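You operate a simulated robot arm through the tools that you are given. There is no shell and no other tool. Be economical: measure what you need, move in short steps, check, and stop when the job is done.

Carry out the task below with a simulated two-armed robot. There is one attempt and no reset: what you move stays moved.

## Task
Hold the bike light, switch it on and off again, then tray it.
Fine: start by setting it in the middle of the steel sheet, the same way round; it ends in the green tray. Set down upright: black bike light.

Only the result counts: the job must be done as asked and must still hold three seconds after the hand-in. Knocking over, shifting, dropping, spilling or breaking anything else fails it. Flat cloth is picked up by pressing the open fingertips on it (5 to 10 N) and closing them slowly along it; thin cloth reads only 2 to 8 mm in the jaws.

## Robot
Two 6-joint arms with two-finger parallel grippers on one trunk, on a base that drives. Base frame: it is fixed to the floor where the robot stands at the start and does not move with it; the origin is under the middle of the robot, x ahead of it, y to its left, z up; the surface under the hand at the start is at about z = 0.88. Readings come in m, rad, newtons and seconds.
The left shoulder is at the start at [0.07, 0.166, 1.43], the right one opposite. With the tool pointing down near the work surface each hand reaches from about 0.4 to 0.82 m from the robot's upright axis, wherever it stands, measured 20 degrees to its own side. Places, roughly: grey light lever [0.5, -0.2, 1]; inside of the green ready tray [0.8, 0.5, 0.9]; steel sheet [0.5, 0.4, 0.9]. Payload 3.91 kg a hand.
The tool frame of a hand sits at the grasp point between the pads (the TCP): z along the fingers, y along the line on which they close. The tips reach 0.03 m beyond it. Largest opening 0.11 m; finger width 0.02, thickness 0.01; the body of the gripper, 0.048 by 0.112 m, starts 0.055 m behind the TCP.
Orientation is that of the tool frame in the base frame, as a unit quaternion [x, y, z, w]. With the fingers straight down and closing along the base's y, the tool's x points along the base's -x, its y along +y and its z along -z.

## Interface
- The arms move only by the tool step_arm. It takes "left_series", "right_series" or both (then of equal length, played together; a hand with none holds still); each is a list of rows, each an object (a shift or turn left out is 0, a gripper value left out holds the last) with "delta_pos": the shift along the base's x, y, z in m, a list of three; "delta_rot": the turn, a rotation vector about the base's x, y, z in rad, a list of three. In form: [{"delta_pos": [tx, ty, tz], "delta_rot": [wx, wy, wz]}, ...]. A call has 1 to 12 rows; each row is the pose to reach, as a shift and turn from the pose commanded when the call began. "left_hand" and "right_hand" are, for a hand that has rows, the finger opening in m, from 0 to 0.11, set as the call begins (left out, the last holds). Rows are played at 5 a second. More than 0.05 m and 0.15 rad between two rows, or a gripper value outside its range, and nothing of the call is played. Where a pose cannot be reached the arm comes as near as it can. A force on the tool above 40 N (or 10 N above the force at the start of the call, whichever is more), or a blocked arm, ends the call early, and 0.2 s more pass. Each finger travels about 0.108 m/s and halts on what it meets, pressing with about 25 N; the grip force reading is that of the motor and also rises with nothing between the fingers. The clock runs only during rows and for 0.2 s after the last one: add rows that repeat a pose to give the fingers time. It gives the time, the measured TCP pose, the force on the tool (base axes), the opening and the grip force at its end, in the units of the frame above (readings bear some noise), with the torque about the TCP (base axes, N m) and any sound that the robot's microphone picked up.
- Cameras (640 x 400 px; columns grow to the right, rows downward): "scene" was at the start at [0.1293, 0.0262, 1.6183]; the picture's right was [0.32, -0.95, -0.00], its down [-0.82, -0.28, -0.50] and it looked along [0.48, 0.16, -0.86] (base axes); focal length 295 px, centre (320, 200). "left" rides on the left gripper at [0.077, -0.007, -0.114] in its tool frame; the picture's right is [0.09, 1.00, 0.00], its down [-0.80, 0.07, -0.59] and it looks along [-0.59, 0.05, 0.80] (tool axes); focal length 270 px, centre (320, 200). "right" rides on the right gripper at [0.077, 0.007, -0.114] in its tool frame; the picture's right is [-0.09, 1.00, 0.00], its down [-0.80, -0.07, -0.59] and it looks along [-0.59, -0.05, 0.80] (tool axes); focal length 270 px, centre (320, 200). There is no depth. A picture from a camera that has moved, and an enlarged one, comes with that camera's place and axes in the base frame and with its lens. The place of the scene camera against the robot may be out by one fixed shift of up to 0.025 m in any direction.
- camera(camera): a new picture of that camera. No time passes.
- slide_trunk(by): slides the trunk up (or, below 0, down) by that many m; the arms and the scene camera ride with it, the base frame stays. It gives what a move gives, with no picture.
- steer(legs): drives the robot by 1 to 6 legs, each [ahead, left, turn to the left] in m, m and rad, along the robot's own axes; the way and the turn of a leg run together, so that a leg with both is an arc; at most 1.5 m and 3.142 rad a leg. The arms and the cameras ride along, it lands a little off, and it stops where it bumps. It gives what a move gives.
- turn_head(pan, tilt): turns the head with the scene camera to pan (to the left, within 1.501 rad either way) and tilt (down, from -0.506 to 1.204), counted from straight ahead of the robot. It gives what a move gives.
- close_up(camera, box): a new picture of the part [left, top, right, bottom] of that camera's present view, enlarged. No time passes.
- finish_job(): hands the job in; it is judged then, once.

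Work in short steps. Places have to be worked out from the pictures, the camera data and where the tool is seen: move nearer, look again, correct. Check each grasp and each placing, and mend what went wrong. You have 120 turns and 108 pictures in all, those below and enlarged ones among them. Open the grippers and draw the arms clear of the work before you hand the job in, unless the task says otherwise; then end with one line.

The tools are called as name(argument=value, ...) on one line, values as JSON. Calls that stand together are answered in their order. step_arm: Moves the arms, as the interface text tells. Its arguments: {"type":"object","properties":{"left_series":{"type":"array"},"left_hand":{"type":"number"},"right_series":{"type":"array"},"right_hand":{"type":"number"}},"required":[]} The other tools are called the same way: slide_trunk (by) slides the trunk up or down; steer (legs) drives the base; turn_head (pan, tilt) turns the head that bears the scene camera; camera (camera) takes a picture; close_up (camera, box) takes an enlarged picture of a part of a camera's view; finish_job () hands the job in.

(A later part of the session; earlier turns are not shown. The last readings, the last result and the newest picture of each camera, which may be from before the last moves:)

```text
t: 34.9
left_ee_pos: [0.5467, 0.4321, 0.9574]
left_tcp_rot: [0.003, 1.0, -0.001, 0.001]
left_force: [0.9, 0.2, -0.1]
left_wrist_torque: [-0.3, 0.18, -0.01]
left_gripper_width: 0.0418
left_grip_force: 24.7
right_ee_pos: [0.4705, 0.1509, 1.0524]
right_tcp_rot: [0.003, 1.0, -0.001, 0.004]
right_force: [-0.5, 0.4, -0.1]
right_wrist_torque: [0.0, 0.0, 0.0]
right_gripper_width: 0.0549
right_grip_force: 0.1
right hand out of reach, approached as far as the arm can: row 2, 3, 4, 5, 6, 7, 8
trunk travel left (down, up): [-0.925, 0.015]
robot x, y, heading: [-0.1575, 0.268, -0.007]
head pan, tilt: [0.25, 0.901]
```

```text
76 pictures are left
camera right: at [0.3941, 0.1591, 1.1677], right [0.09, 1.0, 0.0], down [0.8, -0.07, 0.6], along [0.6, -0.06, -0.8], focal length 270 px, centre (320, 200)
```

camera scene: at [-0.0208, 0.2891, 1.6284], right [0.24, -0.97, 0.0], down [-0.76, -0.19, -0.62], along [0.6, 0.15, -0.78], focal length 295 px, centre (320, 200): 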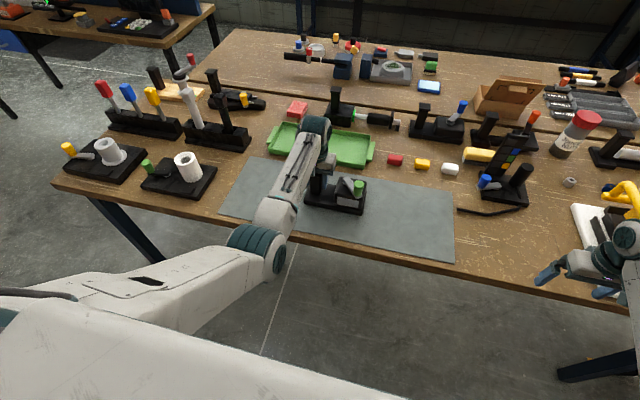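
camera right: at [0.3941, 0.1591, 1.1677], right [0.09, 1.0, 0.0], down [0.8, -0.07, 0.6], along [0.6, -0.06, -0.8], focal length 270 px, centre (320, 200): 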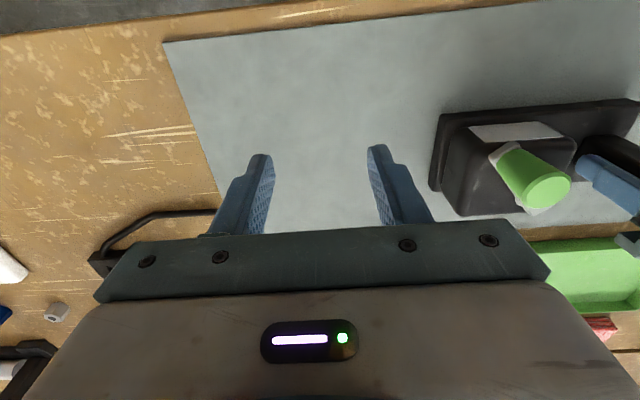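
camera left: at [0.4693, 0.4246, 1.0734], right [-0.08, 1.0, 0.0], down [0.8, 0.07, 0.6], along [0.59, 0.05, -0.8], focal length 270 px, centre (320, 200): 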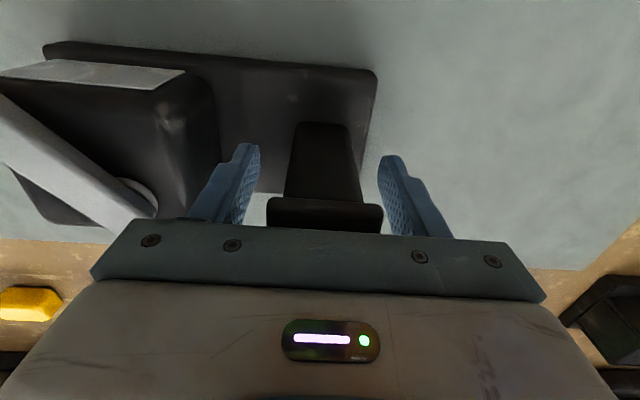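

Triangulating between the two wrist views, the green knob's top is at about (0.508,0.300,1.019). I yaw the right hand ~47° so its fingers will straddle the knob along the lever's swing, and move closer.

step_arm(right_series=[{"delta_pos": [0, 0.01, 0.005], "delta_rot": [0, 0, 0.14]}, {"delta_pos": [0.005, 0.02, 0.01], "delta_rot": [0, 0, 0.28]}, {"delta_pos": [0.01, 0.03, 0.012], "delta_rot": [0, 0, 0.42]}, {"delta_pos": [0.015, 0.05, 0.012], "delta_rot": [0, 0, 0.56]}, {"delta_pos": [0.015, 0.07, 0.012], "delta_rot": [0, 0, 0.7]}, {"delta_pos": [0.015, 0.08, 0.012], "delta_rot": [0, 0, 0.82]}])

camera(camera="right")

camera(camera="scene")

```text
t: 36.5
left_ee_pos: [0.547, 0.4328, 0.958]
left_tcp_rot: [0.003, 1.0, 0.0, 0.002]
left_force: [-1.4, 0.8, -0.5]
left_wrist_torque: [-0.24, -0.1, -0.02]
left_gripper_width: 0.0416
left_grip_force: 24.6
right_ee_pos: [0.4957, 0.184, 1.0564]
right_tcp_rot: [-0.377, 0.926, -0.026, -0.009]
right_force: [-0.5, -0.5, 0.4]
right_wrist_torque: [0.0, -0.01, -0.01]
right_gripper_width: 0.0552
right_grip_force: 0.0
trunk travel left (down, up): [-0.925, 0.015]
robot x, y, heading: [-0.1617, 0.2705, -0.001]
head pan, tilt: [0.25, 0.901]
stopped in row 6 (right hand): the arm was blocked; the commanded pose is now the measured one
```

```text
75 pictures are left
camera right: at [0.4368, 0.1428, 1.1746], right [-0.63, 0.77, -0.04], down [0.62, 0.54, 0.57], along [0.46, 0.33, -0.82], focal length 270 px, centre (320, 200)
```

right: 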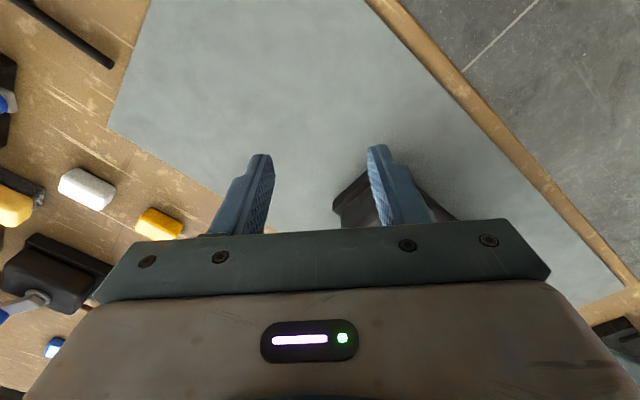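

```text
74 pictures are left
camera scene: at [-0.02, 0.2893, 1.6284], right [0.24, -0.97, 0.0], down [-0.76, -0.19, -0.62], along [0.6, 0.15, -0.78], focal length 295 px, centre (320, 200)
```

scene: 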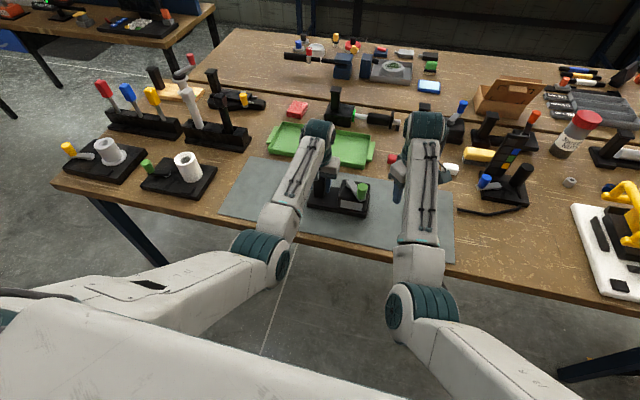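

The right hand is blocked when yawed so far inward. I'll undo the yaw and instead tilt the hand so it leans in from the right, fingers closed as a pusher.

step_arm(right_hand=0.0, right_series=[{"delta_pos": [-0.005, -0.01, 0], "delta_rot": [0.061, 0.025, -0.108]}, {"delta_pos": [-0.01, -0.01, 0], "delta_rot": [0.122, 0.05, -0.216]}, {"delta_pos": [-0.015, -0.01, 0], "delta_rot": [0.183, 0.074, -0.324]}, {"delta_pos": [-0.02, 0, 0], "delta_rot": [0.244, 0.099, -0.433]}, {"delta_pos": [-0.025, 0.01, 0], "delta_rot": [0.305, 0.124, -0.541]}, {"delta_pos": [-0.03, 0.02, 0], "delta_rot": [0.366, 0.148, -0.649]}, {"delta_pos": [-0.03, 0.03, 0], "delta_rot": [0.427, 0.173, -0.757]}, {"delta_pos": [-0.03, 0.03, 0], "delta_rot": [0.427, 0.173, -0.757]}])

camera(camera="right")

```text
t: 38.3
left_ee_pos: [0.5473, 0.4326, 0.957]
left_tcp_rot: [0.003, 1.0, 0.0, 0.0]
left_force: [0.2, -0.3, 0.4]
left_wrist_torque: [0.02, -0.09, 0.04]
left_gripper_width: 0.0418
left_grip_force: 25.4
right_ee_pos: [0.4646, 0.2172, 1.0571]
right_tcp_rot: [-0.007, 0.979, 0.205, -0.016]
right_force: [-0.2, 0.4, 0.0]
right_wrist_torque: [0.0, 0.0, 0.01]
right_gripper_width: 0.0
right_grip_force: 25.0
right hand out of reach, approached as far as the arm can: row 3, 4, 5
trunk travel left (down, up): [-0.925, 0.015]
robot x, y, heading: [-0.1587, 0.2665, -0.009]
head pan, tilt: [0.25, 0.901]
```

```text
73 pictures are left
camera right: at [0.3934, 0.1763, 1.1671], right [0.08, 0.91, 0.4], down [0.82, -0.29, 0.49], along [0.56, 0.28, -0.77], focal length 270 px, centre (320, 200)
```

right: 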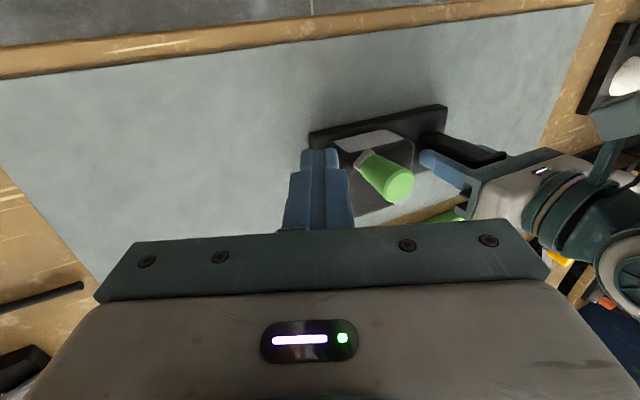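

The tilted pose works, and this view again puts the knob top at (0.510,0.298,1.02). The lever's hub lies on the long centre line, so it likely swings front-right → rear-right. I set the closed fingertips in front of the knob.

step_arm(right_series=[{"delta_pos": [0.0, 0.025, 0]}, {"delta_pos": [0.0, 0.05, -0.01]}, {"delta_pos": [0.002, 0.076, -0.022]}, {"delta_pos": [0.004, 0.076, -0.035]}, {"delta_pos": [0.004, 0.076, -0.035]}])

camera(camera="right")

close_up(camera="scene", box=[290, 150, 402, 220])

```text
t: 39.7
left_ee_pos: [0.5463, 0.4312, 0.9575]
left_tcp_rot: [0.002, 1.0, 0.0, 0.001]
left_force: [0.4, -0.7, -0.6]
left_wrist_torque: [0.0, 0.02, 0.02]
left_gripper_width: 0.0419
left_grip_force: 24.9
right_ee_pos: [0.4817, 0.2483, 1.0121]
right_tcp_rot: [0.01, 0.985, 0.174, -0.008]
right_force: [0.5, -0.1, 0.6]
right_wrist_torque: [0.01, 0.0, 0.02]
right_gripper_width: 0.0
right_grip_force: 25.3
trunk travel left (down, up): [-0.925, 0.015]
robot x, y, heading: [-0.1579, 0.2641, -0.006]
head pan, tilt: [0.25, 0.901]
stopped in row 5 (right hand): the arm was blocked; the commanded pose is now the measured one
```

```text
72 pictures are left
camera right: at [0.4073, 0.2167, 1.1235], right [0.11, 0.93, 0.34], down [0.81, -0.29, 0.52], along [0.58, 0.22, -0.78], focal length 270 px, centre (320, 200)
```

right: 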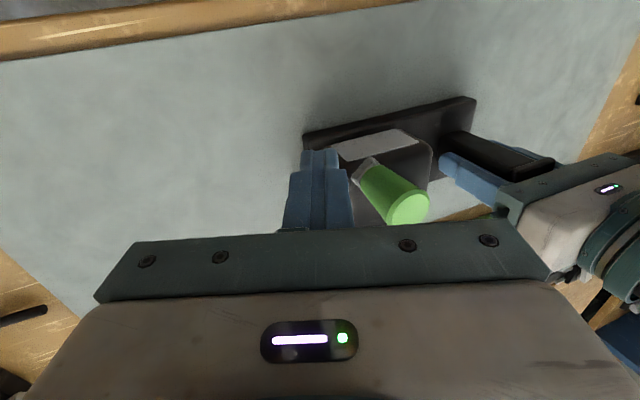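

```text
5.71 times, centred on (346, 185) of scene
camera zoom: at [-0.0198, 0.2892, 1.6284], right [0.24, -0.97, 0.0], down [-0.76, -0.19, -0.62], along [0.6, 0.15, -0.78], focal length 1687 px, centre (171, 286)
```

zoom: 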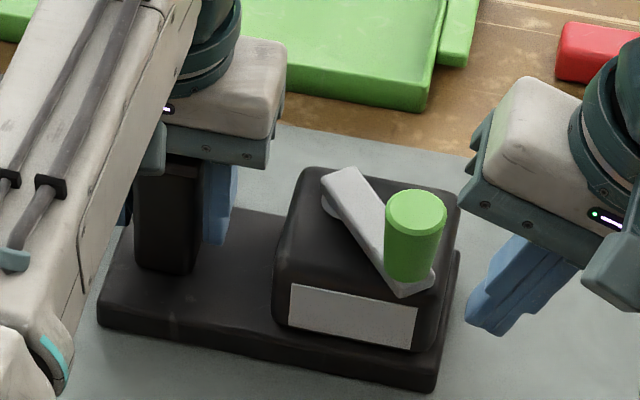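

The arm is blocked inward again; leaning further from the right should bring the wrist outward. I increase the tilt by 0.6 rad in place.

step_arm(right_series=[{"delta_pos": [-0.005, -0.01, 0.01], "delta_rot": [0.12, 0, 0]}, {"delta_pos": [-0.01, -0.01, 0.015], "delta_rot": [0.24, 0, 0]}, {"delta_pos": [-0.013, -0.01, 0.015], "delta_rot": [0.36, 0, 0]}, {"delta_pos": [-0.013, 0, 0.015], "delta_rot": [0.48, 0, 0]}, {"delta_pos": [-0.013, 0.01, 0.015], "delta_rot": [0.6, 0, 0]}, {"delta_pos": [-0.013, 0.025, 0.01], "delta_rot": [0.6, 0, 0]}])

camera(camera="right")

```text
t: 41.1
left_ee_pos: [0.5479, 0.432, 0.957]
left_tcp_rot: [0.004, 1.0, 0.0, 0.001]
left_force: [0.6, -0.2, 0.2]
left_wrist_torque: [0.39, 0.05, 0.03]
left_gripper_width: 0.0417
left_grip_force: 25.1
right_ee_pos: [0.4686, 0.2747, 1.0226]
right_tcp_rot: [0.006, 0.887, 0.461, -0.011]
right_force: [0.3, 0.4, -0.5]
right_wrist_torque: [-0.01, -0.01, 0.02]
right_gripper_width: 0.0
right_grip_force: 25.1
trunk travel left (down, up): [-0.925, 0.015]
robot x, y, heading: [-0.1581, 0.2655, -0.009]
head pan, tilt: [0.25, 0.901]
```

```text
70 pictures are left
camera right: at [0.3941, 0.1857, 1.0964], right [0.11, 0.57, 0.81], down [0.81, -0.53, 0.26], along [0.58, 0.63, -0.52], focal length 270 px, centre (320, 200)
```

right: 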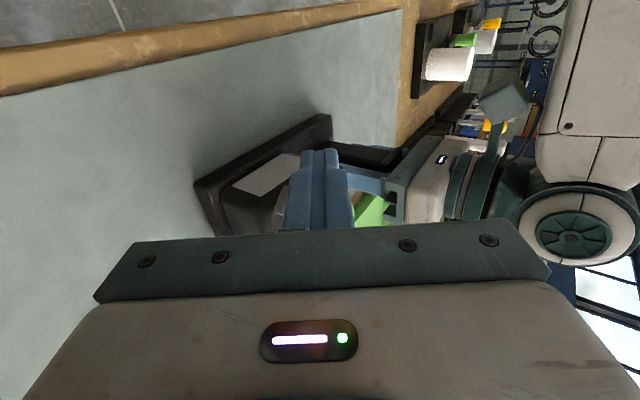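

Now the hand reaches: tip at about (0.469,0.299,1.005), in front of the knob. I advance slightly and start pushing gently rearward (+x).

step_arm(right_series=[{"delta_pos": [0, 0.012, -0.009]}, {"delta_pos": [0.01, 0.012, -0.009]}, {"delta_pos": [0.018, 0.012, -0.009]}, {"delta_pos": [0.026, 0.012, -0.009]}, {"delta_pos": [0.034, 0.012, -0.009]}])

close_up(camera="scene", box=[290, 150, 402, 220])

```text
t: 42.3
left_ee_pos: [0.5474, 0.4332, 0.9569]
left_tcp_rot: [0.002, 1.0, 0.001, 0.001]
left_force: [9.1, 12.0, -0.9]
left_wrist_torque: [-0.55, 0.42, 0.67]
left_gripper_width: 0.0439
left_grip_force: 25.3
right_ee_pos: [0.5023, 0.2867, 1.0135]
right_tcp_rot: [0.007, 0.888, 0.459, -0.011]
right_force: [-9.0, -12.3, 1.0]
right_wrist_torque: [0.12, -0.12, -0.1]
right_gripper_width: 0.0003
right_grip_force: 25.0
trunk travel left (down, up): [-0.925, 0.015]
robot x, y, heading: [-0.1602, 0.2618, -0.007]
head pan, tilt: [0.25, 0.901]
```

```text
5.71 times, centred on (346, 185) of scene
camera zoom: at [-0.0192, 0.2893, 1.6283], right [0.24, -0.97, 0.0], down [-0.76, -0.19, -0.62], along [0.6, 0.15, -0.78], focal length 1687 px, centre (171, 286)
```

zoom: 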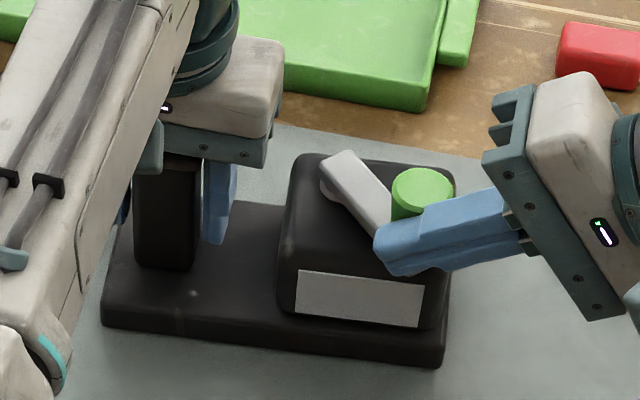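

The push jammed: force points straight through the hub and the light turned a bit in the grip. I back off at once and look.

step_arm(right_series=[{"delta_pos": [-0.012, 0, 0]}, {"delta_pos": [-0.03, 0, 0]}, {"delta_pos": [-0.03, 0, 0]}])

close_up(camera="scene", box=[290, 150, 402, 220])

```text
t: 43.1
left_ee_pos: [0.5472, 0.4302, 0.9572]
left_tcp_rot: [0.004, 1.0, 0.0, 0.002]
left_force: [-1.0, -0.6, -0.1]
left_wrist_torque: [-0.17, 0.27, -0.08]
left_gripper_width: 0.0419
left_grip_force: 25.1
right_ee_pos: [0.4706, 0.2889, 1.0136]
right_tcp_rot: [0.007, 0.888, 0.46, -0.012]
right_force: [-0.1, 0.2, -0.9]
right_wrist_torque: [-0.02, 0.0, -0.01]
right_gripper_width: 0.0
right_grip_force: 24.7
trunk travel left (down, up): [-0.925, 0.015]
robot x, y, heading: [-0.1576, 0.266, -0.006]
head pan, tilt: [0.25, 0.901]
```

```text
5.71 times, centred on (346, 185) of scene
camera zoom: at [-0.0198, 0.2891, 1.6284], right [0.24, -0.97, 0.0], down [-0.76, -0.19, -0.62], along [0.6, 0.15, -0.78], focal length 1687 px, centre (171, 286)
```

zoom: 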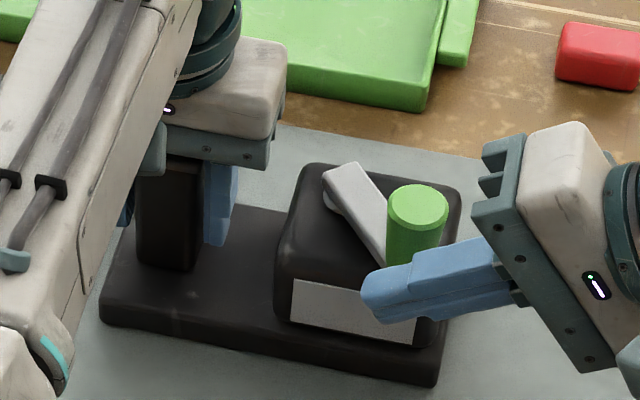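

It sprang back square. I retry moving along the lever's arc (forward-right first) rather than straight, a small swing first.

step_arm(right_series=[{"delta_pos": [0.008, 0, 0]}, {"delta_pos": [0.013, -0.001, 0]}, {"delta_pos": [0.019, -0.005, 0]}, {"delta_pos": [0.025, -0.009, 0]}])

close_up(camera="scene", box=[290, 150, 402, 220])

```text
t: 44.1
left_ee_pos: [0.5483, 0.4334, 0.958]
left_tcp_rot: [0.002, 1.0, 0.001, 0.002]
left_force: [6.3, 1.9, 0.0]
left_wrist_torque: [-0.25, 0.36, 0.68]
left_gripper_width: 0.0418
left_grip_force: 24.9
right_ee_pos: [0.4958, 0.2786, 1.0112]
right_tcp_rot: [0.007, 0.888, 0.459, -0.012]
right_force: [-4.7, -2.0, 0.5]
right_wrist_torque: [-0.02, 0.04, 0.1]
right_gripper_width: 0.0
right_grip_force: 24.9
trunk travel left (down, up): [-0.925, 0.015]
robot x, y, heading: [-0.1594, 0.2669, -0.001]
head pan, tilt: [0.25, 0.901]
```

```text
5.71 times, centred on (346, 185) of scene
camera zoom: at [-0.0196, 0.2893, 1.6283], right [0.24, -0.97, 0.0], down [-0.76, -0.19, -0.62], along [0.6, 0.15, -0.78], focal length 1687 px, centre (171, 286)
```

zoom: 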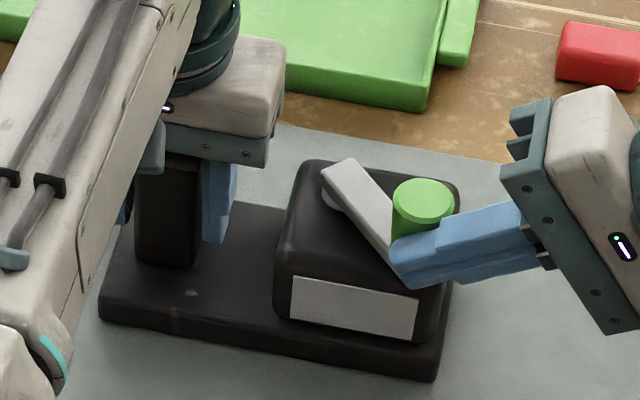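

The lever has turned slightly relative to the housing with about 5 N, so this direction moves. I continue along the arc.

step_arm(right_series=[{"delta_pos": [0.005, -0.003, 0]}, {"delta_pos": [0.01, -0.005, 0]}, {"delta_pos": [0.015, -0.007, 0]}])

close_up(camera="scene", box=[290, 150, 402, 220])

```text
t: 44.9
left_ee_pos: [0.5475, 0.4324, 0.9582]
left_tcp_rot: [0.003, 1.0, 0.001, 0.002]
left_force: [3.9, 2.6, 0.3]
left_wrist_torque: [0.0, 0.13, 0.5]
left_gripper_width: 0.0434
left_grip_force: 25.3
right_ee_pos: [0.5116, 0.2716, 1.0127]
right_tcp_rot: [0.006, 0.888, 0.46, -0.01]
right_force: [-3.3, 0.2, -1.9]
right_wrist_torque: [0.02, 0.03, 0.08]
right_gripper_width: 0.0
right_grip_force: 25.0
trunk travel left (down, up): [-0.925, 0.015]
robot x, y, heading: [-0.1597, 0.2642, -0.006]
head pan, tilt: [0.25, 0.901]
```

```text
5.71 times, centred on (346, 185) of scene
camera zoom: at [-0.0194, 0.2894, 1.6284], right [0.24, -0.97, 0.0], down [-0.76, -0.19, -0.62], along [0.6, 0.15, -0.78], focal length 1687 px, centre (171, 286)
```

zoom: 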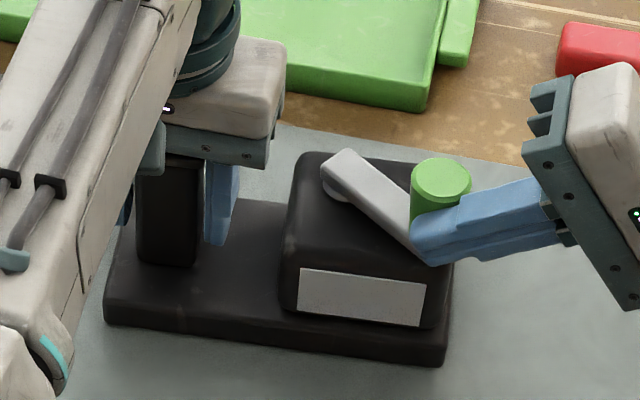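

The lever is clearly turning now; the base twists only slightly. I continue the swing.

step_arm(right_series=[{"delta_pos": [0.006, -0.001, 0]}, {"delta_pos": [0.013, -0.001, 0]}, {"delta_pos": [0.02, 0.0, 0]}, {"delta_pos": [0.027, 0.001, 0]}])

close_up(camera="scene", box=[290, 150, 402, 220])

```text
t: 45.9
left_ee_pos: [0.5482, 0.4329, 0.9581]
left_tcp_rot: [0.003, 1.0, 0.001, 0.001]
left_force: [4.1, 6.7, -0.5]
left_wrist_torque: [-0.21, 0.06, 0.77]
left_gripper_width: 0.0453
left_grip_force: 25.5
right_ee_pos: [0.5391, 0.2732, 1.0125]
right_tcp_rot: [0.006, 0.889, 0.459, -0.01]
right_force: [-4.2, -5.7, 1.1]
right_wrist_torque: [0.07, -0.05, -0.02]
right_gripper_width: 0.0
right_grip_force: 25.1
trunk travel left (down, up): [-0.925, 0.015]
robot x, y, heading: [-0.1598, 0.2642, -0.005]
head pan, tilt: [0.25, 0.901]
```

```text
5.71 times, centred on (346, 185) of scene
camera zoom: at [-0.0199, 0.2895, 1.6284], right [0.24, -0.97, 0.0], down [-0.76, -0.19, -0.62], along [0.6, 0.15, -0.78], focal length 1687 px, centre (171, 286)
```

zoom: 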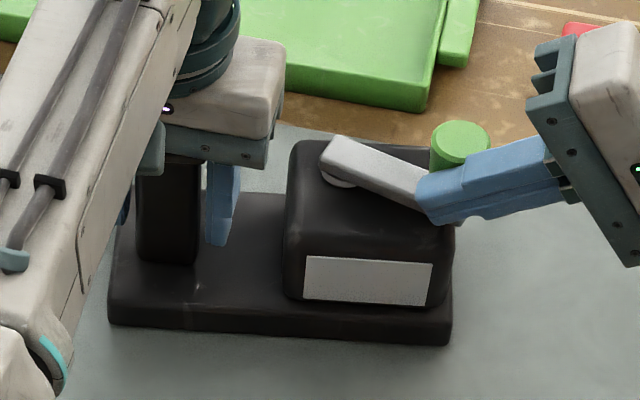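

The light twists a few degrees in the grip because I press inward. I relieve in -y while continuing the arc.

step_arm(right_series=[{"delta_pos": [0.0, -0.006, 0]}, {"delta_pos": [0.004, -0.009, 0]}, {"delta_pos": [0.009, -0.01, 0]}, {"delta_pos": [0.014, -0.009, 0]}])

close_up(camera="scene", box=[290, 150, 402, 220])

```text
t: 46.9
left_ee_pos: [0.5462, 0.4324, 0.9582]
left_tcp_rot: [0.004, 1.0, 0.001, 0.0]
left_force: [2.4, 0.5, 0.8]
left_wrist_torque: [-0.06, 0.16, 0.32]
left_gripper_width: 0.0454
left_grip_force: 25.0
right_ee_pos: [0.5544, 0.2647, 1.0124]
right_tcp_rot: [0.007, 0.888, 0.46, -0.01]
right_force: [-1.4, -1.5, -0.6]
right_wrist_torque: [-0.03, 0.04, 0.02]
right_gripper_width: 0.0
right_grip_force: 25.3
trunk travel left (down, up): [-0.925, 0.015]
robot x, y, heading: [-0.1559, 0.2629, -0.002]
head pan, tilt: [0.25, 0.901]
```

```text
5.71 times, centred on (346, 185) of scene
camera zoom: at [-0.0194, 0.2894, 1.6283], right [0.24, -0.97, 0.0], down [-0.76, -0.19, -0.62], along [0.6, 0.15, -0.78], focal length 1687 px, centre (171, 286)
```

zoom: 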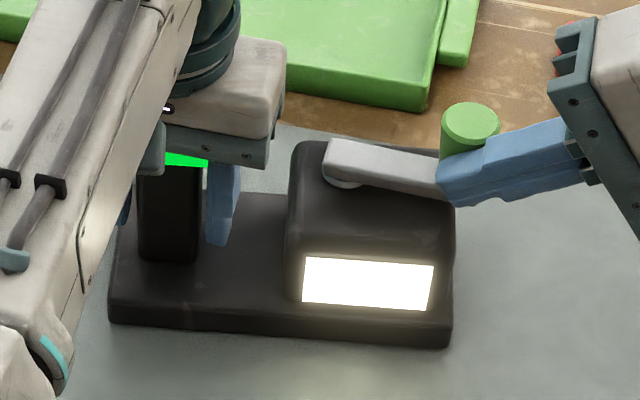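

The light is on: the strip glows and the post cap shows green. Now I take the fingers round the knob's outer side to its rear, to push it back.

step_arm(right_series=[{"delta_pos": [-0.012, 0, 0]}, {"delta_pos": [-0.012, -0.03, 0]}, {"delta_pos": [-0.005, -0.055, 0]}, {"delta_pos": [0.025, -0.055, 0]}, {"delta_pos": [0.058, -0.05, 0]}])

close_up(camera="scene", box=[290, 140, 418, 220])

```text
t: 48.1
left_ee_pos: [0.5491, 0.4311, 0.9568]
left_tcp_rot: [0.003, 1.0, -0.001, 0.001]
left_force: [0.0, 0.3, 1.0]
left_wrist_torque: [-0.13, 0.17, 0.0]
left_gripper_width: 0.0415
left_grip_force: 24.8
right_ee_pos: [0.6081, 0.2134, 1.0115]
right_tcp_rot: [0.007, 0.888, 0.459, -0.012]
right_force: [0.0, 0.8, -0.6]
right_wrist_torque: [0.02, 0.0, -0.04]
right_gripper_width: 0.0
right_grip_force: 25.0
trunk travel left (down, up): [-0.925, 0.015]
robot x, y, heading: [-0.1596, 0.2698, -0.004]
head pan, tilt: [0.25, 0.901]
```

```text
5.00 times, centred on (354, 180) of scene
camera zoom: at [-0.0191, 0.2897, 1.6283], right [0.24, -0.97, 0.0], down [-0.76, -0.19, -0.62], along [0.6, 0.15, -0.78], focal length 1476 px, centre (150, 300)
```

zoom: 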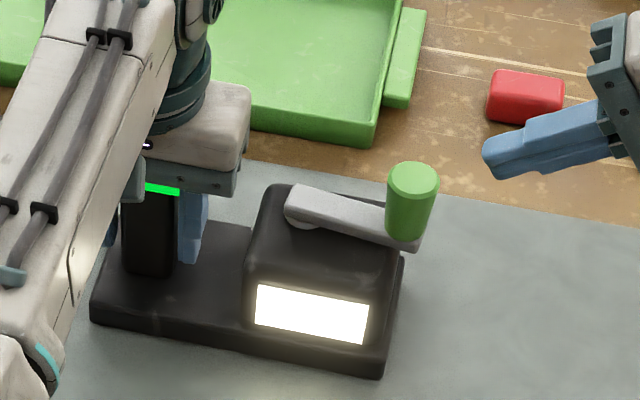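

The light stays on and has squared itself. I enter behind the knob (knob at ≈(0.556,0.277)) and push forward along the reverse arc.

step_arm(right_series=[{"delta_pos": [0, 0.03, 0]}, {"delta_pos": [0, 0.057, 0]}, {"delta_pos": [-0.015, 0.057, 0]}, {"delta_pos": [-0.027, 0.057, 0]}, {"delta_pos": [-0.035, 0.057, 0]}, {"delta_pos": [-0.043, 0.058, 0]}])

close_up(camera="scene", box=[290, 140, 418, 220])

```text
t: 49.5
left_ee_pos: [0.5479, 0.4326, 0.9569]
left_tcp_rot: [0.002, 1.0, 0.001, 0.001]
left_force: [0.9, 1.6, 0.8]
left_wrist_torque: [-0.19, 0.11, 0.09]
left_gripper_width: 0.0419
left_grip_force: 25.4
right_ee_pos: [0.6002, 0.2765, 0.9956]
right_tcp_rot: [0.006, 0.888, 0.459, -0.012]
right_force: [0.1, 0.0, -0.4]
right_wrist_torque: [0.03, -0.01, -0.02]
right_gripper_width: 0.0001
right_grip_force: 24.3
right hand out of reach, approached as far as the arm can: row 3, 4, 5, 6
trunk travel left (down, up): [-0.925, 0.015]
robot x, y, heading: [-0.159, 0.2653, -0.004]
head pan, tilt: [0.25, 0.901]
```

```text
5.00 times, centred on (354, 180) of scene
camera zoom: at [-0.0198, 0.2895, 1.6284], right [0.24, -0.97, 0.0], down [-0.76, -0.19, -0.62], along [0.6, 0.15, -0.78], focal length 1476 px, centre (150, 300)
```

zoom: 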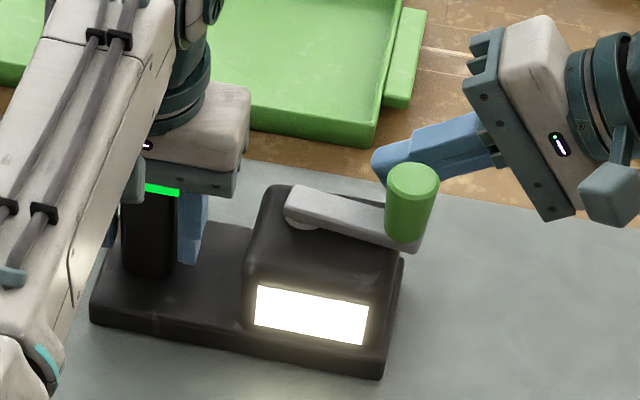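

The arm clamped short at (0.600,0.277,0.996). I ease it outward and step again in small moves to see where it goes.

step_arm(right_series=[{"delta_pos": [0, -0.008, 0]}, {"delta_pos": [0, -0.008, 0]}])

```text
t: 50.1
left_ee_pos: [0.5461, 0.4327, 0.9587]
left_tcp_rot: [0.003, 1.0, 0.0, 0.001]
left_force: [0.5, -0.2, 0.5]
left_wrist_torque: [-0.03, 0.06, 0.11]
left_gripper_width: 0.0415
left_grip_force: 25.0
right_ee_pos: [0.6006, 0.2692, 0.9961]
right_tcp_rot: [0.005, 0.888, 0.46, -0.012]
right_force: [0.1, -0.4, -0.1]
right_wrist_torque: [0.0, 0.01, -0.02]
right_gripper_width: 0.0003
right_grip_force: 25.2
trunk travel left (down, up): [-0.925, 0.015]
robot x, y, heading: [-0.1604, 0.2676, -0.004]
head pan, tilt: [0.25, 0.901]
```

The commanded pose follows the clamped one. I raise 1.5 cm back and step forward toward the knob.

step_arm(right_series=[{"delta_pos": [0, 0, 0.008]}, {"delta_pos": [-0.005, 0, 0.015]}, {"delta_pos": [-0.012, 0, 0.015]}, {"delta_pos": [-0.018, 0, 0.015]}, {"delta_pos": [-0.026, 0.0, 0.015]}])

close_up(camera="scene", box=[290, 140, 418, 220])

```text
t: 51.3
left_ee_pos: [0.547, 0.432, 0.9569]
left_tcp_rot: [0.003, 1.0, 0.0, 0.0]
left_force: [-1.2, 0.8, -0.7]
left_wrist_torque: [-0.02, -0.11, 0.13]
left_gripper_width: 0.0414
left_grip_force: 24.7
right_ee_pos: [0.6025, 0.2695, 0.9971]
right_tcp_rot: [0.006, 0.888, 0.459, -0.012]
right_force: [0.8, -0.5, 0.8]
right_wrist_torque: [0.0, 0.02, 0.02]
right_gripper_width: 0.0001
right_grip_force: 24.4
right hand out of reach, approached as far as the arm can: row 1, 2, 3, 4, 5
trunk travel left (down, up): [-0.925, 0.015]
robot x, y, heading: [-0.1567, 0.2683, -0.007]
head pan, tilt: [0.25, 0.901]
```

```text
5.00 times, centred on (354, 180) of scene
camera zoom: at [-0.0198, 0.2894, 1.6284], right [0.24, -0.97, 0.0], down [-0.76, -0.19, -0.62], along [0.6, 0.15, -0.78], focal length 1476 px, centre (150, 300)
```

zoom: 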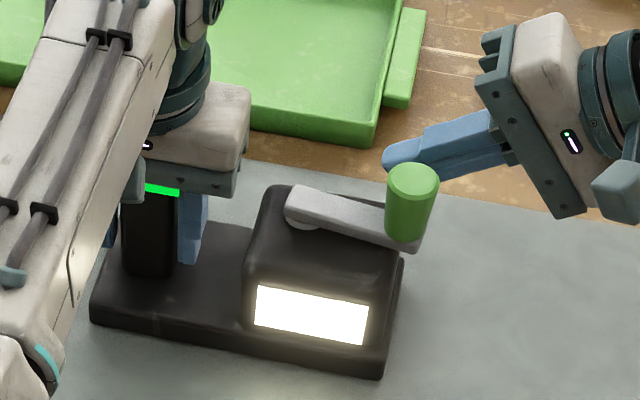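

The arm is caught in a local limit. I retreat to where it was free, bring x in closer there, then enter behind the knob.

step_arm(right_series=[{"delta_pos": [0.003, -0.03, 0.008]}, {"delta_pos": [0.003, -0.056, 0.015]}, {"delta_pos": [-0.01, -0.056, 0.015]}, {"delta_pos": [-0.016, -0.045, 0.015]}, {"delta_pos": [-0.016, -0.03, 0.015]}, {"delta_pos": [-0.016, -0.015, 0.015]}])

```text
t: 52.7
left_ee_pos: [0.5473, 0.4317, 0.9566]
left_tcp_rot: [0.003, 1.0, -0.001, 0.002]
left_force: [-1.1, 1.0, 0.0]
left_wrist_torque: [-0.17, -0.04, -0.1]
left_gripper_width: 0.0417
left_grip_force: 25.0
right_ee_pos: [0.6064, 0.2597, 1.0058]
right_tcp_rot: [0.006, 0.888, 0.46, -0.013]
right_force: [0.1, 1.0, 0.5]
right_wrist_torque: [0.02, 0.03, -0.02]
right_gripper_width: 0.0001
right_grip_force: 24.3
right hand out of reach, approached as far as the arm can: row 1, 2, 3, 4, 5, 6
trunk travel left (down, up): [-0.925, 0.015]
robot x, y, heading: [-0.1639, 0.2684, -0.004]
head pan, tilt: [0.25, 0.901]
```

It still hugs a limit at x≈0.606. I withdraw farther right and bring the hand forward there to free the joint, watching where it becomes reachable.

step_arm(right_series=[{"delta_pos": [0, -0.04, 0.0]}, {"delta_pos": [0, -0.08, 0]}, {"delta_pos": [-0.04, -0.08, 0.005]}, {"delta_pos": [-0.08, -0.07, 0.008]}])

```text
t: 53.7
left_ee_pos: [0.5487, 0.4318, 0.9575]
left_tcp_rot: [0.002, 1.0, 0.0, 0.001]
left_force: [0.6, 0.8, -0.3]
left_wrist_torque: [-0.17, -0.06, 0.03]
left_gripper_width: 0.0418
left_grip_force: 25.0
right_ee_pos: [0.5993, 0.1895, 0.9848]
right_tcp_rot: [0.005, 0.888, 0.46, -0.011]
right_force: [0.3, -0.8, 0.2]
right_wrist_torque: [0.0, 0.0, -0.02]
right_gripper_width: 0.0001
right_grip_force: 25.2
right hand out of reach, approached as far as the arm can: row 2, 3, 4
trunk travel left (down, up): [-0.925, 0.015]
robot x, y, heading: [-0.1572, 0.2687, -0.006]
head pan, tilt: [0.25, 0.901]
```

I check the arm's configuration in the scene view.

camera(camera="scene")

```text
60 pictures are left
camera scene: at [-0.0199, 0.2895, 1.6284], right [0.24, -0.97, 0.0], down [-0.76, -0.19, -0.62], along [0.6, 0.15, -0.78], focal length 295 px, centre (320, 200)
```

scene: 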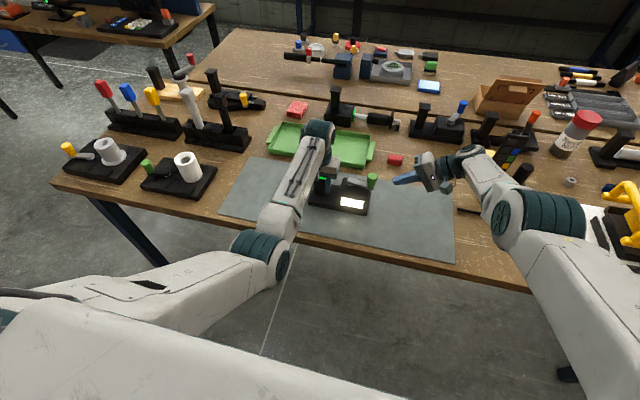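

The arm has swung into an elbow-out configuration, which can't come nearer. I untilt the hand in small steps there to bring it back to the former configuration.

step_arm(right_series=[{"delta_pos": [0, -0.005, 0.005], "delta_rot": [-0.12, 0, 0]}, {"delta_pos": [0, -0.01, 0.01], "delta_rot": [-0.24, 0, 0]}, {"delta_pos": [0, -0.015, 0.015], "delta_rot": [-0.36, 0, 0]}, {"delta_pos": [0, -0.02, 0.02], "delta_rot": [-0.48, 0, 0]}])

camera(camera="scene")

```text
t: 54.7
left_ee_pos: [0.5473, 0.4317, 0.957]
left_tcp_rot: [0.003, 1.0, 0.0, 0.001]
left_force: [-0.3, -0.7, 0.1]
left_wrist_torque: [-0.09, 0.03, -0.07]
left_gripper_width: 0.0417
left_grip_force: 26.2
right_ee_pos: [0.6261, 0.1728, 0.9901]
right_tcp_rot: [0.009, 0.972, 0.235, -0.01]
right_force: [1.5, -0.2, -0.5]
right_wrist_torque: [0.02, 0.0, 0.0]
right_gripper_width: 0.0
right_grip_force: 25.3
right hand out of reach, approached as far as the arm can: row 1, 2, 3, 4
trunk travel left (down, up): [-0.925, 0.015]
robot x, y, heading: [-0.1594, 0.267, -0.004]
head pan, tilt: [0.25, 0.901]
```

```text
59 pictures are left
camera scene: at [-0.0199, 0.2898, 1.6284], right [0.24, -0.97, 0.0], down [-0.76, -0.19, -0.62], along [0.6, 0.15, -0.78], focal length 295 px, centre (320, 200)
```

scene: 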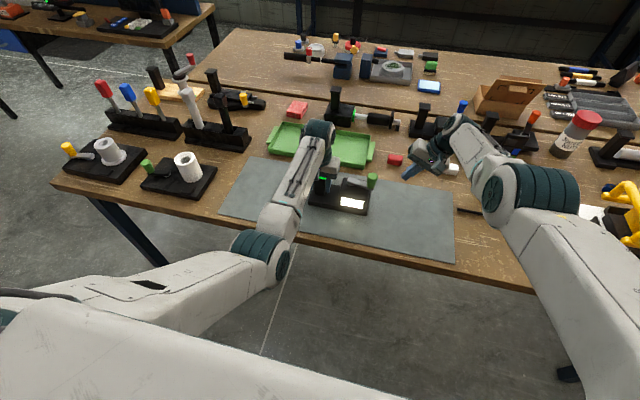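

Still elbow-out. I take out the remaining tilt and move the hand right and back over the clear table area, where the ordinary configuration is natural.

step_arm(right_series=[{"delta_pos": [-0.01, -0.04, 0.01], "delta_rot": [-0.12, 0, 0]}, {"delta_pos": [-0.03, -0.08, 0.01], "delta_rot": [-0.24, 0, 0]}, {"delta_pos": [-0.06, -0.11, 0.01], "delta_rot": [-0.36, 0, 0]}, {"delta_pos": [-0.1, -0.13, 0.01], "delta_rot": [-0.47, 0, 0]}, {"delta_pos": [-0.14, -0.15, 0.01], "delta_rot": [-0.47, 0, 0]}])

camera(camera="scene")

```text
t: 55.9
left_ee_pos: [0.5469, 0.4298, 0.9578]
left_tcp_rot: [0.002, 1.0, 0.001, 0.001]
left_force: [-0.8, 1.5, 1.3]
left_wrist_torque: [-0.3, 0.0, -0.08]
left_gripper_width: 0.0418
left_grip_force: 25.2
right_ee_pos: [0.6193, 0.0116, 0.944]
right_tcp_rot: [0.01, 1.0, 0.002, -0.007]
right_force: [0.2, -0.5, -0.1]
right_wrist_torque: [0.0, 0.04, -0.01]
right_gripper_width: 0.0001
right_grip_force: 24.8
right hand out of reach, approached as far as the arm can: row 1, 2, 3, 4, 5
trunk travel left (down, up): [-0.925, 0.015]
robot x, y, heading: [-0.1621, 0.2669, -0.007]
head pan, tilt: [0.25, 0.901]
```

```text
58 pictures are left
camera scene: at [-0.0198, 0.287, 1.6284], right [0.24, -0.97, 0.0], down [-0.76, -0.19, -0.62], along [0.6, 0.15, -0.78], focal length 295 px, centre (320, 200)
```

scene: 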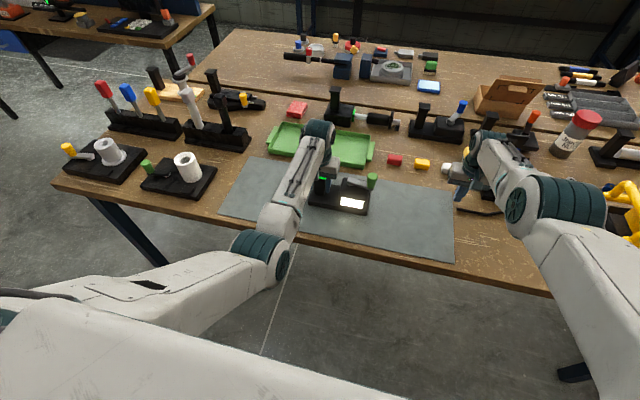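

The configuration forces the hand low here, close to the blocks; I go straight back the way I came and regain height.

step_arm(right_series=[{"delta_pos": [0, 0.04, 0.012]}, {"delta_pos": [0.003, 0.08, 0.025]}, {"delta_pos": [0.01, 0.12, 0.035]}, {"delta_pos": [0.015, 0.15, 0.045]}, {"delta_pos": [0.03, 0.15, 0.06]}])

camera(camera="scene")

```text
t: 57.1
left_ee_pos: [0.5466, 0.4316, 0.9579]
left_tcp_rot: [0.002, 1.0, 0.001, 0.001]
left_force: [-1.1, 1.6, 0.0]
left_wrist_torque: [-0.2, 0.01, -0.02]
left_gripper_width: 0.0419
left_grip_force: 24.2
right_ee_pos: [0.6266, 0.1641, 1.0015]
right_tcp_rot: [0.01, 1.0, 0.003, -0.007]
right_force: [0.0, 0.1, -0.2]
right_wrist_torque: [0.05, -0.03, -0.04]
right_gripper_width: 0.0003
right_grip_force: 25.0
right hand out of reach, approached as far as the arm can: row 1, 2, 4, 5
trunk travel left (down, up): [-0.925, 0.015]
robot x, y, heading: [-0.1604, 0.2639, -0.005]
head pan, tilt: [0.25, 0.901]
```

```text
57 pictures are left
camera scene: at [-0.02, 0.2891, 1.6284], right [0.24, -0.97, 0.0], down [-0.76, -0.19, -0.62], along [0.6, 0.15, -0.78], focal length 295 px, centre (320, 200)
```

scene: 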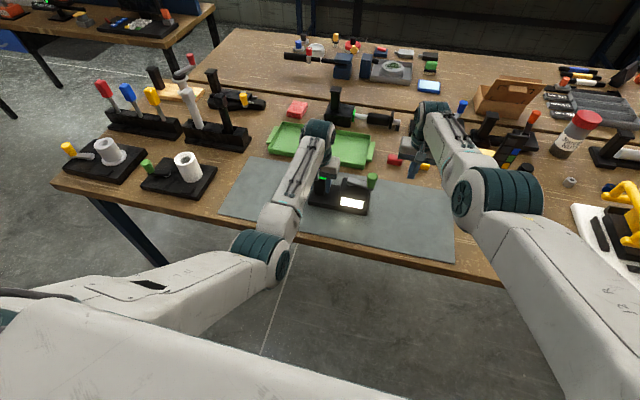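

The hand is back clear of the light. I test whether it can now draw toward the robot at this spot.

step_arm(right_series=[{"delta_pos": [-0.02, 0, 0]}, {"delta_pos": [-0.05, 0, 0]}, {"delta_pos": [-0.08, -0.01, 0]}])

```text
t: 57.9
left_ee_pos: [0.5456, 0.4312, 0.9579]
left_tcp_rot: [0.002, 1.0, 0.0, 0.001]
left_force: [-0.7, 1.0, -0.1]
left_wrist_torque: [-0.1, -0.08, -0.03]
left_gripper_width: 0.0416
left_grip_force: 25.5
right_ee_pos: [0.5483, 0.1548, 1.0005]
right_tcp_rot: [0.01, 1.0, 0.003, -0.007]
right_force: [-0.6, -0.1, -0.3]
right_wrist_torque: [-0.03, 0.0, 0.03]
right_gripper_width: 0.0
right_grip_force: 25.2
trunk travel left (down, up): [-0.925, 0.015]
robot x, y, heading: [-0.1578, 0.2694, -0.006]
head pan, tilt: [0.25, 0.901]
```

The right arm is back to its ordinary configuration. For better reach I'll release the light, shift the robot 0.10 m left, and re-grip. First I open the left hand and withdraw it toward me, and move the right hand aside.

step_arm(left_hand=0.075, left_series=[{"delta_pos": [0, 0, 0]}, {"delta_pos": [0, 0, 0]}, {"delta_pos": [-0.03, 0, 0.003]}, {"delta_pos": [-0.06, 0, 0.003]}, {"delta_pos": [-0.08, 0, 0.003]}], right_series=[{"delta_pos": [-0.02, -0.04, 0.02]}, {"delta_pos": [-0.03, -0.08, 0.03]}, {"delta_pos": [-0.03, -0.12, 0.03]}, {"delta_pos": [-0.03, -0.16, 0.03]}, {"delta_pos": [-0.03, -0.18, 0.03]}])

camera(camera="scene")

```text
t: 59.1
left_ee_pos: [0.4665, 0.4307, 0.9631]
left_tcp_rot: [0.003, 1.0, 0.0, 0.001]
left_force: [0.3, -1.6, 0.4]
left_wrist_torque: [0.01, -0.01, -0.02]
left_gripper_width: 0.0749
left_grip_force: 0.0
right_ee_pos: [0.517, -0.0261, 1.0321]
right_tcp_rot: [0.01, 1.0, 0.003, -0.007]
right_force: [0.1, 0.8, 0.1]
right_wrist_torque: [0.0, 0.0, -0.01]
right_gripper_width: 0.0001
right_grip_force: 24.6
trunk travel left (down, up): [-0.925, 0.015]
robot x, y, heading: [-0.1531, 0.2695, -0.005]
head pan, tilt: [0.25, 0.901]
```

```text
56 pictures are left
camera scene: at [-0.0209, 0.288, 1.6285], right [0.24, -0.97, 0.0], down [-0.76, -0.19, -0.62], along [0.6, 0.15, -0.78], focal length 295 px, centre (320, 200)
```

scene: 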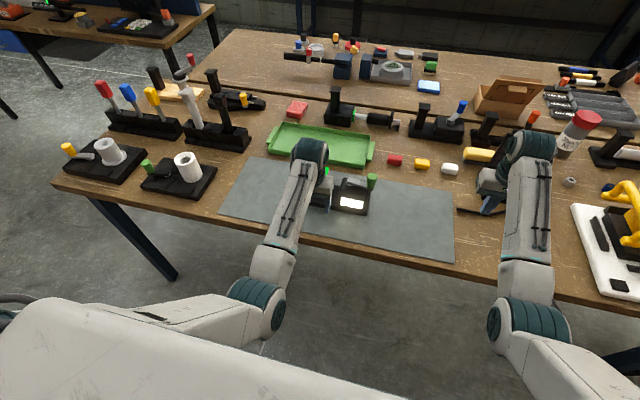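

Both arms are clear and normal. I drive 0.10 m left.

steer(legs=[[0, 0.1, 0]])

step_arm(left_series=[{"delta_pos": [0, -0.03, 0]}, {"delta_pos": [0, -0.06, 0]}, {"delta_pos": [0, -0.09, 0]}])

camera(camera="left")

```text
t: 60.3
left_ee_pos: [0.4686, 0.5289, 0.9648]
left_tcp_rot: [0.003, 1.0, 0.001, 0.001]
left_force: [0.2, 0.1, -0.2]
left_wrist_torque: [0.0, -0.01, 0.02]
left_gripper_width: 0.0747
left_grip_force: 0.0
right_ee_pos: [0.5172, 0.0733, 1.0291]
right_tcp_rot: [0.011, 1.0, 0.004, -0.007]
right_force: [0.2, -0.3, 1.0]
right_wrist_torque: [0.04, -0.03, 0.0]
right_gripper_width: 0.0
right_grip_force: 24.9
trunk travel left (down, up): [-0.925, 0.015]
robot x, y, heading: [-0.1575, 0.3637, -0.003]
head pan, tilt: [0.25, 0.901]
```

```text
t: 61.1
left_ee_pos: [0.4685, 0.4663, 0.9584]
left_tcp_rot: [-0.004, 1.0, 0.012, 0.001]
left_force: [0.1, 0.5, 0.1]
left_wrist_torque: [-0.01, 0.04, 0.02]
left_gripper_width: 0.0749
left_grip_force: 0.0
right_ee_pos: [0.5168, 0.0777, 1.0317]
right_tcp_rot: [0.01, 1.0, 0.001, -0.007]
right_force: [0.2, 0.3, -0.8]
right_wrist_torque: [-0.04, 0.0, -0.02]
right_gripper_width: 0.0
right_grip_force: 24.5
trunk travel left (down, up): [-0.925, 0.015]
robot x, y, heading: [-0.1585, 0.3711, -0.005]
head pan, tilt: [0.25, 0.901]
```

```text
55 pictures are left
camera left: at [0.3908, 0.4545, 1.0736], right [-0.1, 0.99, 0.02], down [0.8, 0.06, 0.6], along [0.59, 0.08, -0.8], focal length 270 px, centre (320, 200)
```

left: 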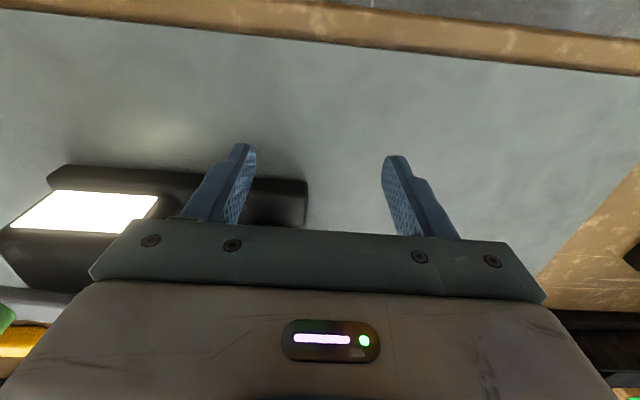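

The inward limit eases at longer reach, so I back the robot 3.5 cm, then bring the left hand diagonally to the post.

steer(legs=[[-0.035, 0, 0.003]])

step_arm(left_series=[{"delta_pos": [0.03, 0, 0.002], "delta_rot": [-0.012, 0, -0.004]}, {"delta_pos": [0.05, -0.015, 0.002], "delta_rot": [-0.024, 0, -0.008]}, {"delta_pos": [0.065, -0.028, 0.002], "delta_rot": [-0.024, 0, -0.008]}, {"delta_pos": [0.065, -0.033, 0.002], "delta_rot": [-0.024, 0, -0.008]}])

camera(camera="left")

```text
t: 62.0
left_ee_pos: [0.4414, 0.4643, 0.9561]
left_tcp_rot: [-0.005, 1.0, 0.012, -0.001]
left_force: [-0.1, -0.4, -0.1]
left_wrist_torque: [0.06, 0.06, -0.03]
left_gripper_width: 0.0748
left_grip_force: 0.0
right_ee_pos: [0.492, 0.0775, 1.0267]
right_tcp_rot: [0.009, 1.0, 0.003, -0.01]
right_force: [0.9, -0.6, -1.0]
right_wrist_torque: [0.01, 0.04, 0.0]
right_gripper_width: 0.0
right_grip_force: 25.2
trunk travel left (down, up): [-0.925, 0.015]
robot x, y, heading: [-0.1946, 0.3635, -0.003]
head pan, tilt: [0.25, 0.901]
```

```text
t: 63.0
left_ee_pos: [0.4993, 0.4318, 0.9638]
left_tcp_rot: [-0.001, 1.0, 0.0, 0.003]
left_force: [-0.6, -0.2, 0.0]
left_wrist_torque: [0.0, 0.01, -0.05]
left_gripper_width: 0.0751
left_grip_force: 0.1
right_ee_pos: [0.4823, 0.0787, 1.0315]
right_tcp_rot: [0.009, 1.0, 0.004, -0.006]
right_force: [0.0, -0.1, -0.4]
right_wrist_torque: [0.0, -0.01, 0.01]
right_gripper_width: 0.0
right_grip_force: 24.4
trunk travel left (down, up): [-0.925, 0.015]
robot x, y, heading: [-0.1913, 0.3702, -0.0]
head pan, tilt: [0.25, 0.901]
```

```text
54 pictures are left
camera left: at [0.4208, 0.4243, 1.0787], right [-0.09, 1.0, 0.0], down [0.8, 0.07, 0.6], along [0.6, 0.05, -0.8], focal length 270 px, centre (320, 200)
```

left: 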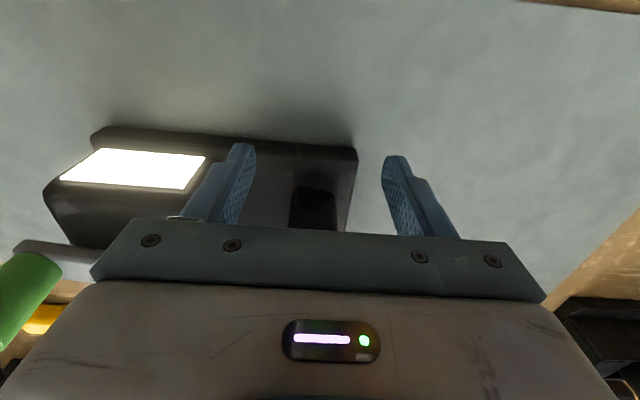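

The post is straight ahead between the fingers. I slide forward 4.7 cm and grip it.

step_arm(left_series=[{"delta_pos": [0.016, -0.001, -0.002]}, {"delta_pos": [0.032, -0.001, -0.003]}, {"delta_pos": [0.047, -0.001, -0.004]}, {"delta_pos": [0.047, -0.001, -0.004]}])

step_arm(left_hand=0.0, left_series=[{"delta_pos": [0, 0, 0]}, {"delta_pos": [0, 0, 0]}, {"delta_pos": [0, 0, 0]}, {"delta_pos": [0, 0, 0]}])

camera(camera="scene")

```text
t: 64.0
left_ee_pos: [0.5482, 0.4323, 0.9609]
left_tcp_rot: [-0.001, 1.0, -0.001, 0.003]
left_force: [0.1, 0.4, 0.2]
left_wrist_torque: [-0.03, 0.0, -0.03]
left_gripper_width: 0.075
left_grip_force: 0.1
right_ee_pos: [0.484, 0.0784, 1.0309]
right_tcp_rot: [0.009, 1.0, 0.002, -0.006]
right_force: [-0.1, 0.7, 0.4]
right_wrist_torque: [-0.03, 0.01, -0.01]
right_gripper_width: 0.0
right_grip_force: 25.2
trunk travel left (down, up): [-0.925, 0.015]
robot x, y, heading: [-0.1913, 0.3709, -0.002]
head pan, tilt: [0.25, 0.901]
```

```text
t: 65.0
left_ee_pos: [0.5474, 0.4313, 0.9595]
left_tcp_rot: [-0.002, 1.0, 0.0, 0.003]
left_force: [-0.6, -0.2, 0.6]
left_wrist_torque: [-0.03, -0.02, -0.2]
left_gripper_width: 0.042
left_grip_force: 24.8
right_ee_pos: [0.4843, 0.0788, 1.0316]
right_tcp_rot: [0.009, 1.0, 0.003, -0.007]
right_force: [0.1, -0.4, 0.1]
right_wrist_torque: [-0.02, 0.02, 0.01]
right_gripper_width: 0.0
right_grip_force: 25.3
trunk travel left (down, up): [-0.925, 0.015]
robot x, y, heading: [-0.1953, 0.3665, -0.003]
head pan, tilt: [0.25, 0.901]
```

```text
53 pictures are left
camera scene: at [-0.0543, 0.3906, 1.6284], right [0.25, -0.97, 0.0], down [-0.76, -0.19, -0.62], along [0.6, 0.15, -0.78], focal length 295 px, centre (320, 200)
```

scene: 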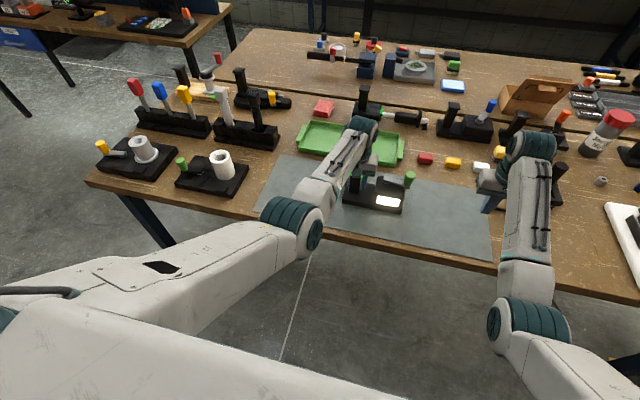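

Held again at 0.042 m. I bring the right hand round to the knob's rear with a mild tilt.

step_arm(right_series=[{"delta_pos": [0.03, 0.03, 0.0], "delta_rot": [0.12, 0, 0]}, {"delta_pos": [0.065, 0.05, -0.002], "delta_rot": [0.24, 0, 0]}, {"delta_pos": [0.095, 0.07, -0.005], "delta_rot": [0.35, 0, 0]}, {"delta_pos": [0.118, 0.1, -0.008], "delta_rot": [0.35, 0, 0]}, {"delta_pos": [0.118, 0.13, -0.01], "delta_rot": [0.35, 0, 0]}])

camera(camera="scene")

```text
t: 66.2
left_ee_pos: [0.5479, 0.4328, 0.9606]
left_tcp_rot: [-0.001, 1.0, -0.001, 0.002]
left_force: [1.1, 0.0, 1.4]
left_wrist_torque: [-0.33, 0.1, -0.09]
left_gripper_width: 0.0419
left_grip_force: 24.8
right_ee_pos: [0.6021, 0.2083, 1.0202]
right_tcp_rot: [0.007, 0.984, 0.176, -0.008]
right_force: [-0.8, -0.3, -0.2]
right_wrist_torque: [0.0, -0.01, -0.04]
right_gripper_width: 0.0001
right_grip_force: 24.9
trunk travel left (down, up): [-0.925, 0.015]
robot x, y, heading: [-0.1963, 0.3681, 0.003]
head pan, tilt: [0.25, 0.901]
```

```text
52 pictures are left
camera scene: at [-0.0539, 0.3912, 1.6284], right [0.25, -0.97, 0.0], down [-0.76, -0.19, -0.62], along [0.6, 0.15, -0.78], focal length 295 px, centre (320, 200)
```

scene: 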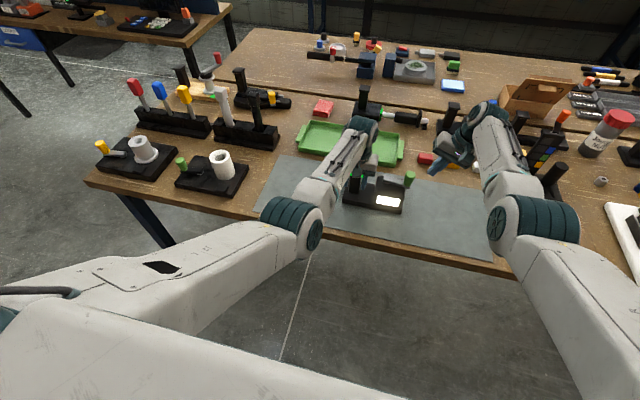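

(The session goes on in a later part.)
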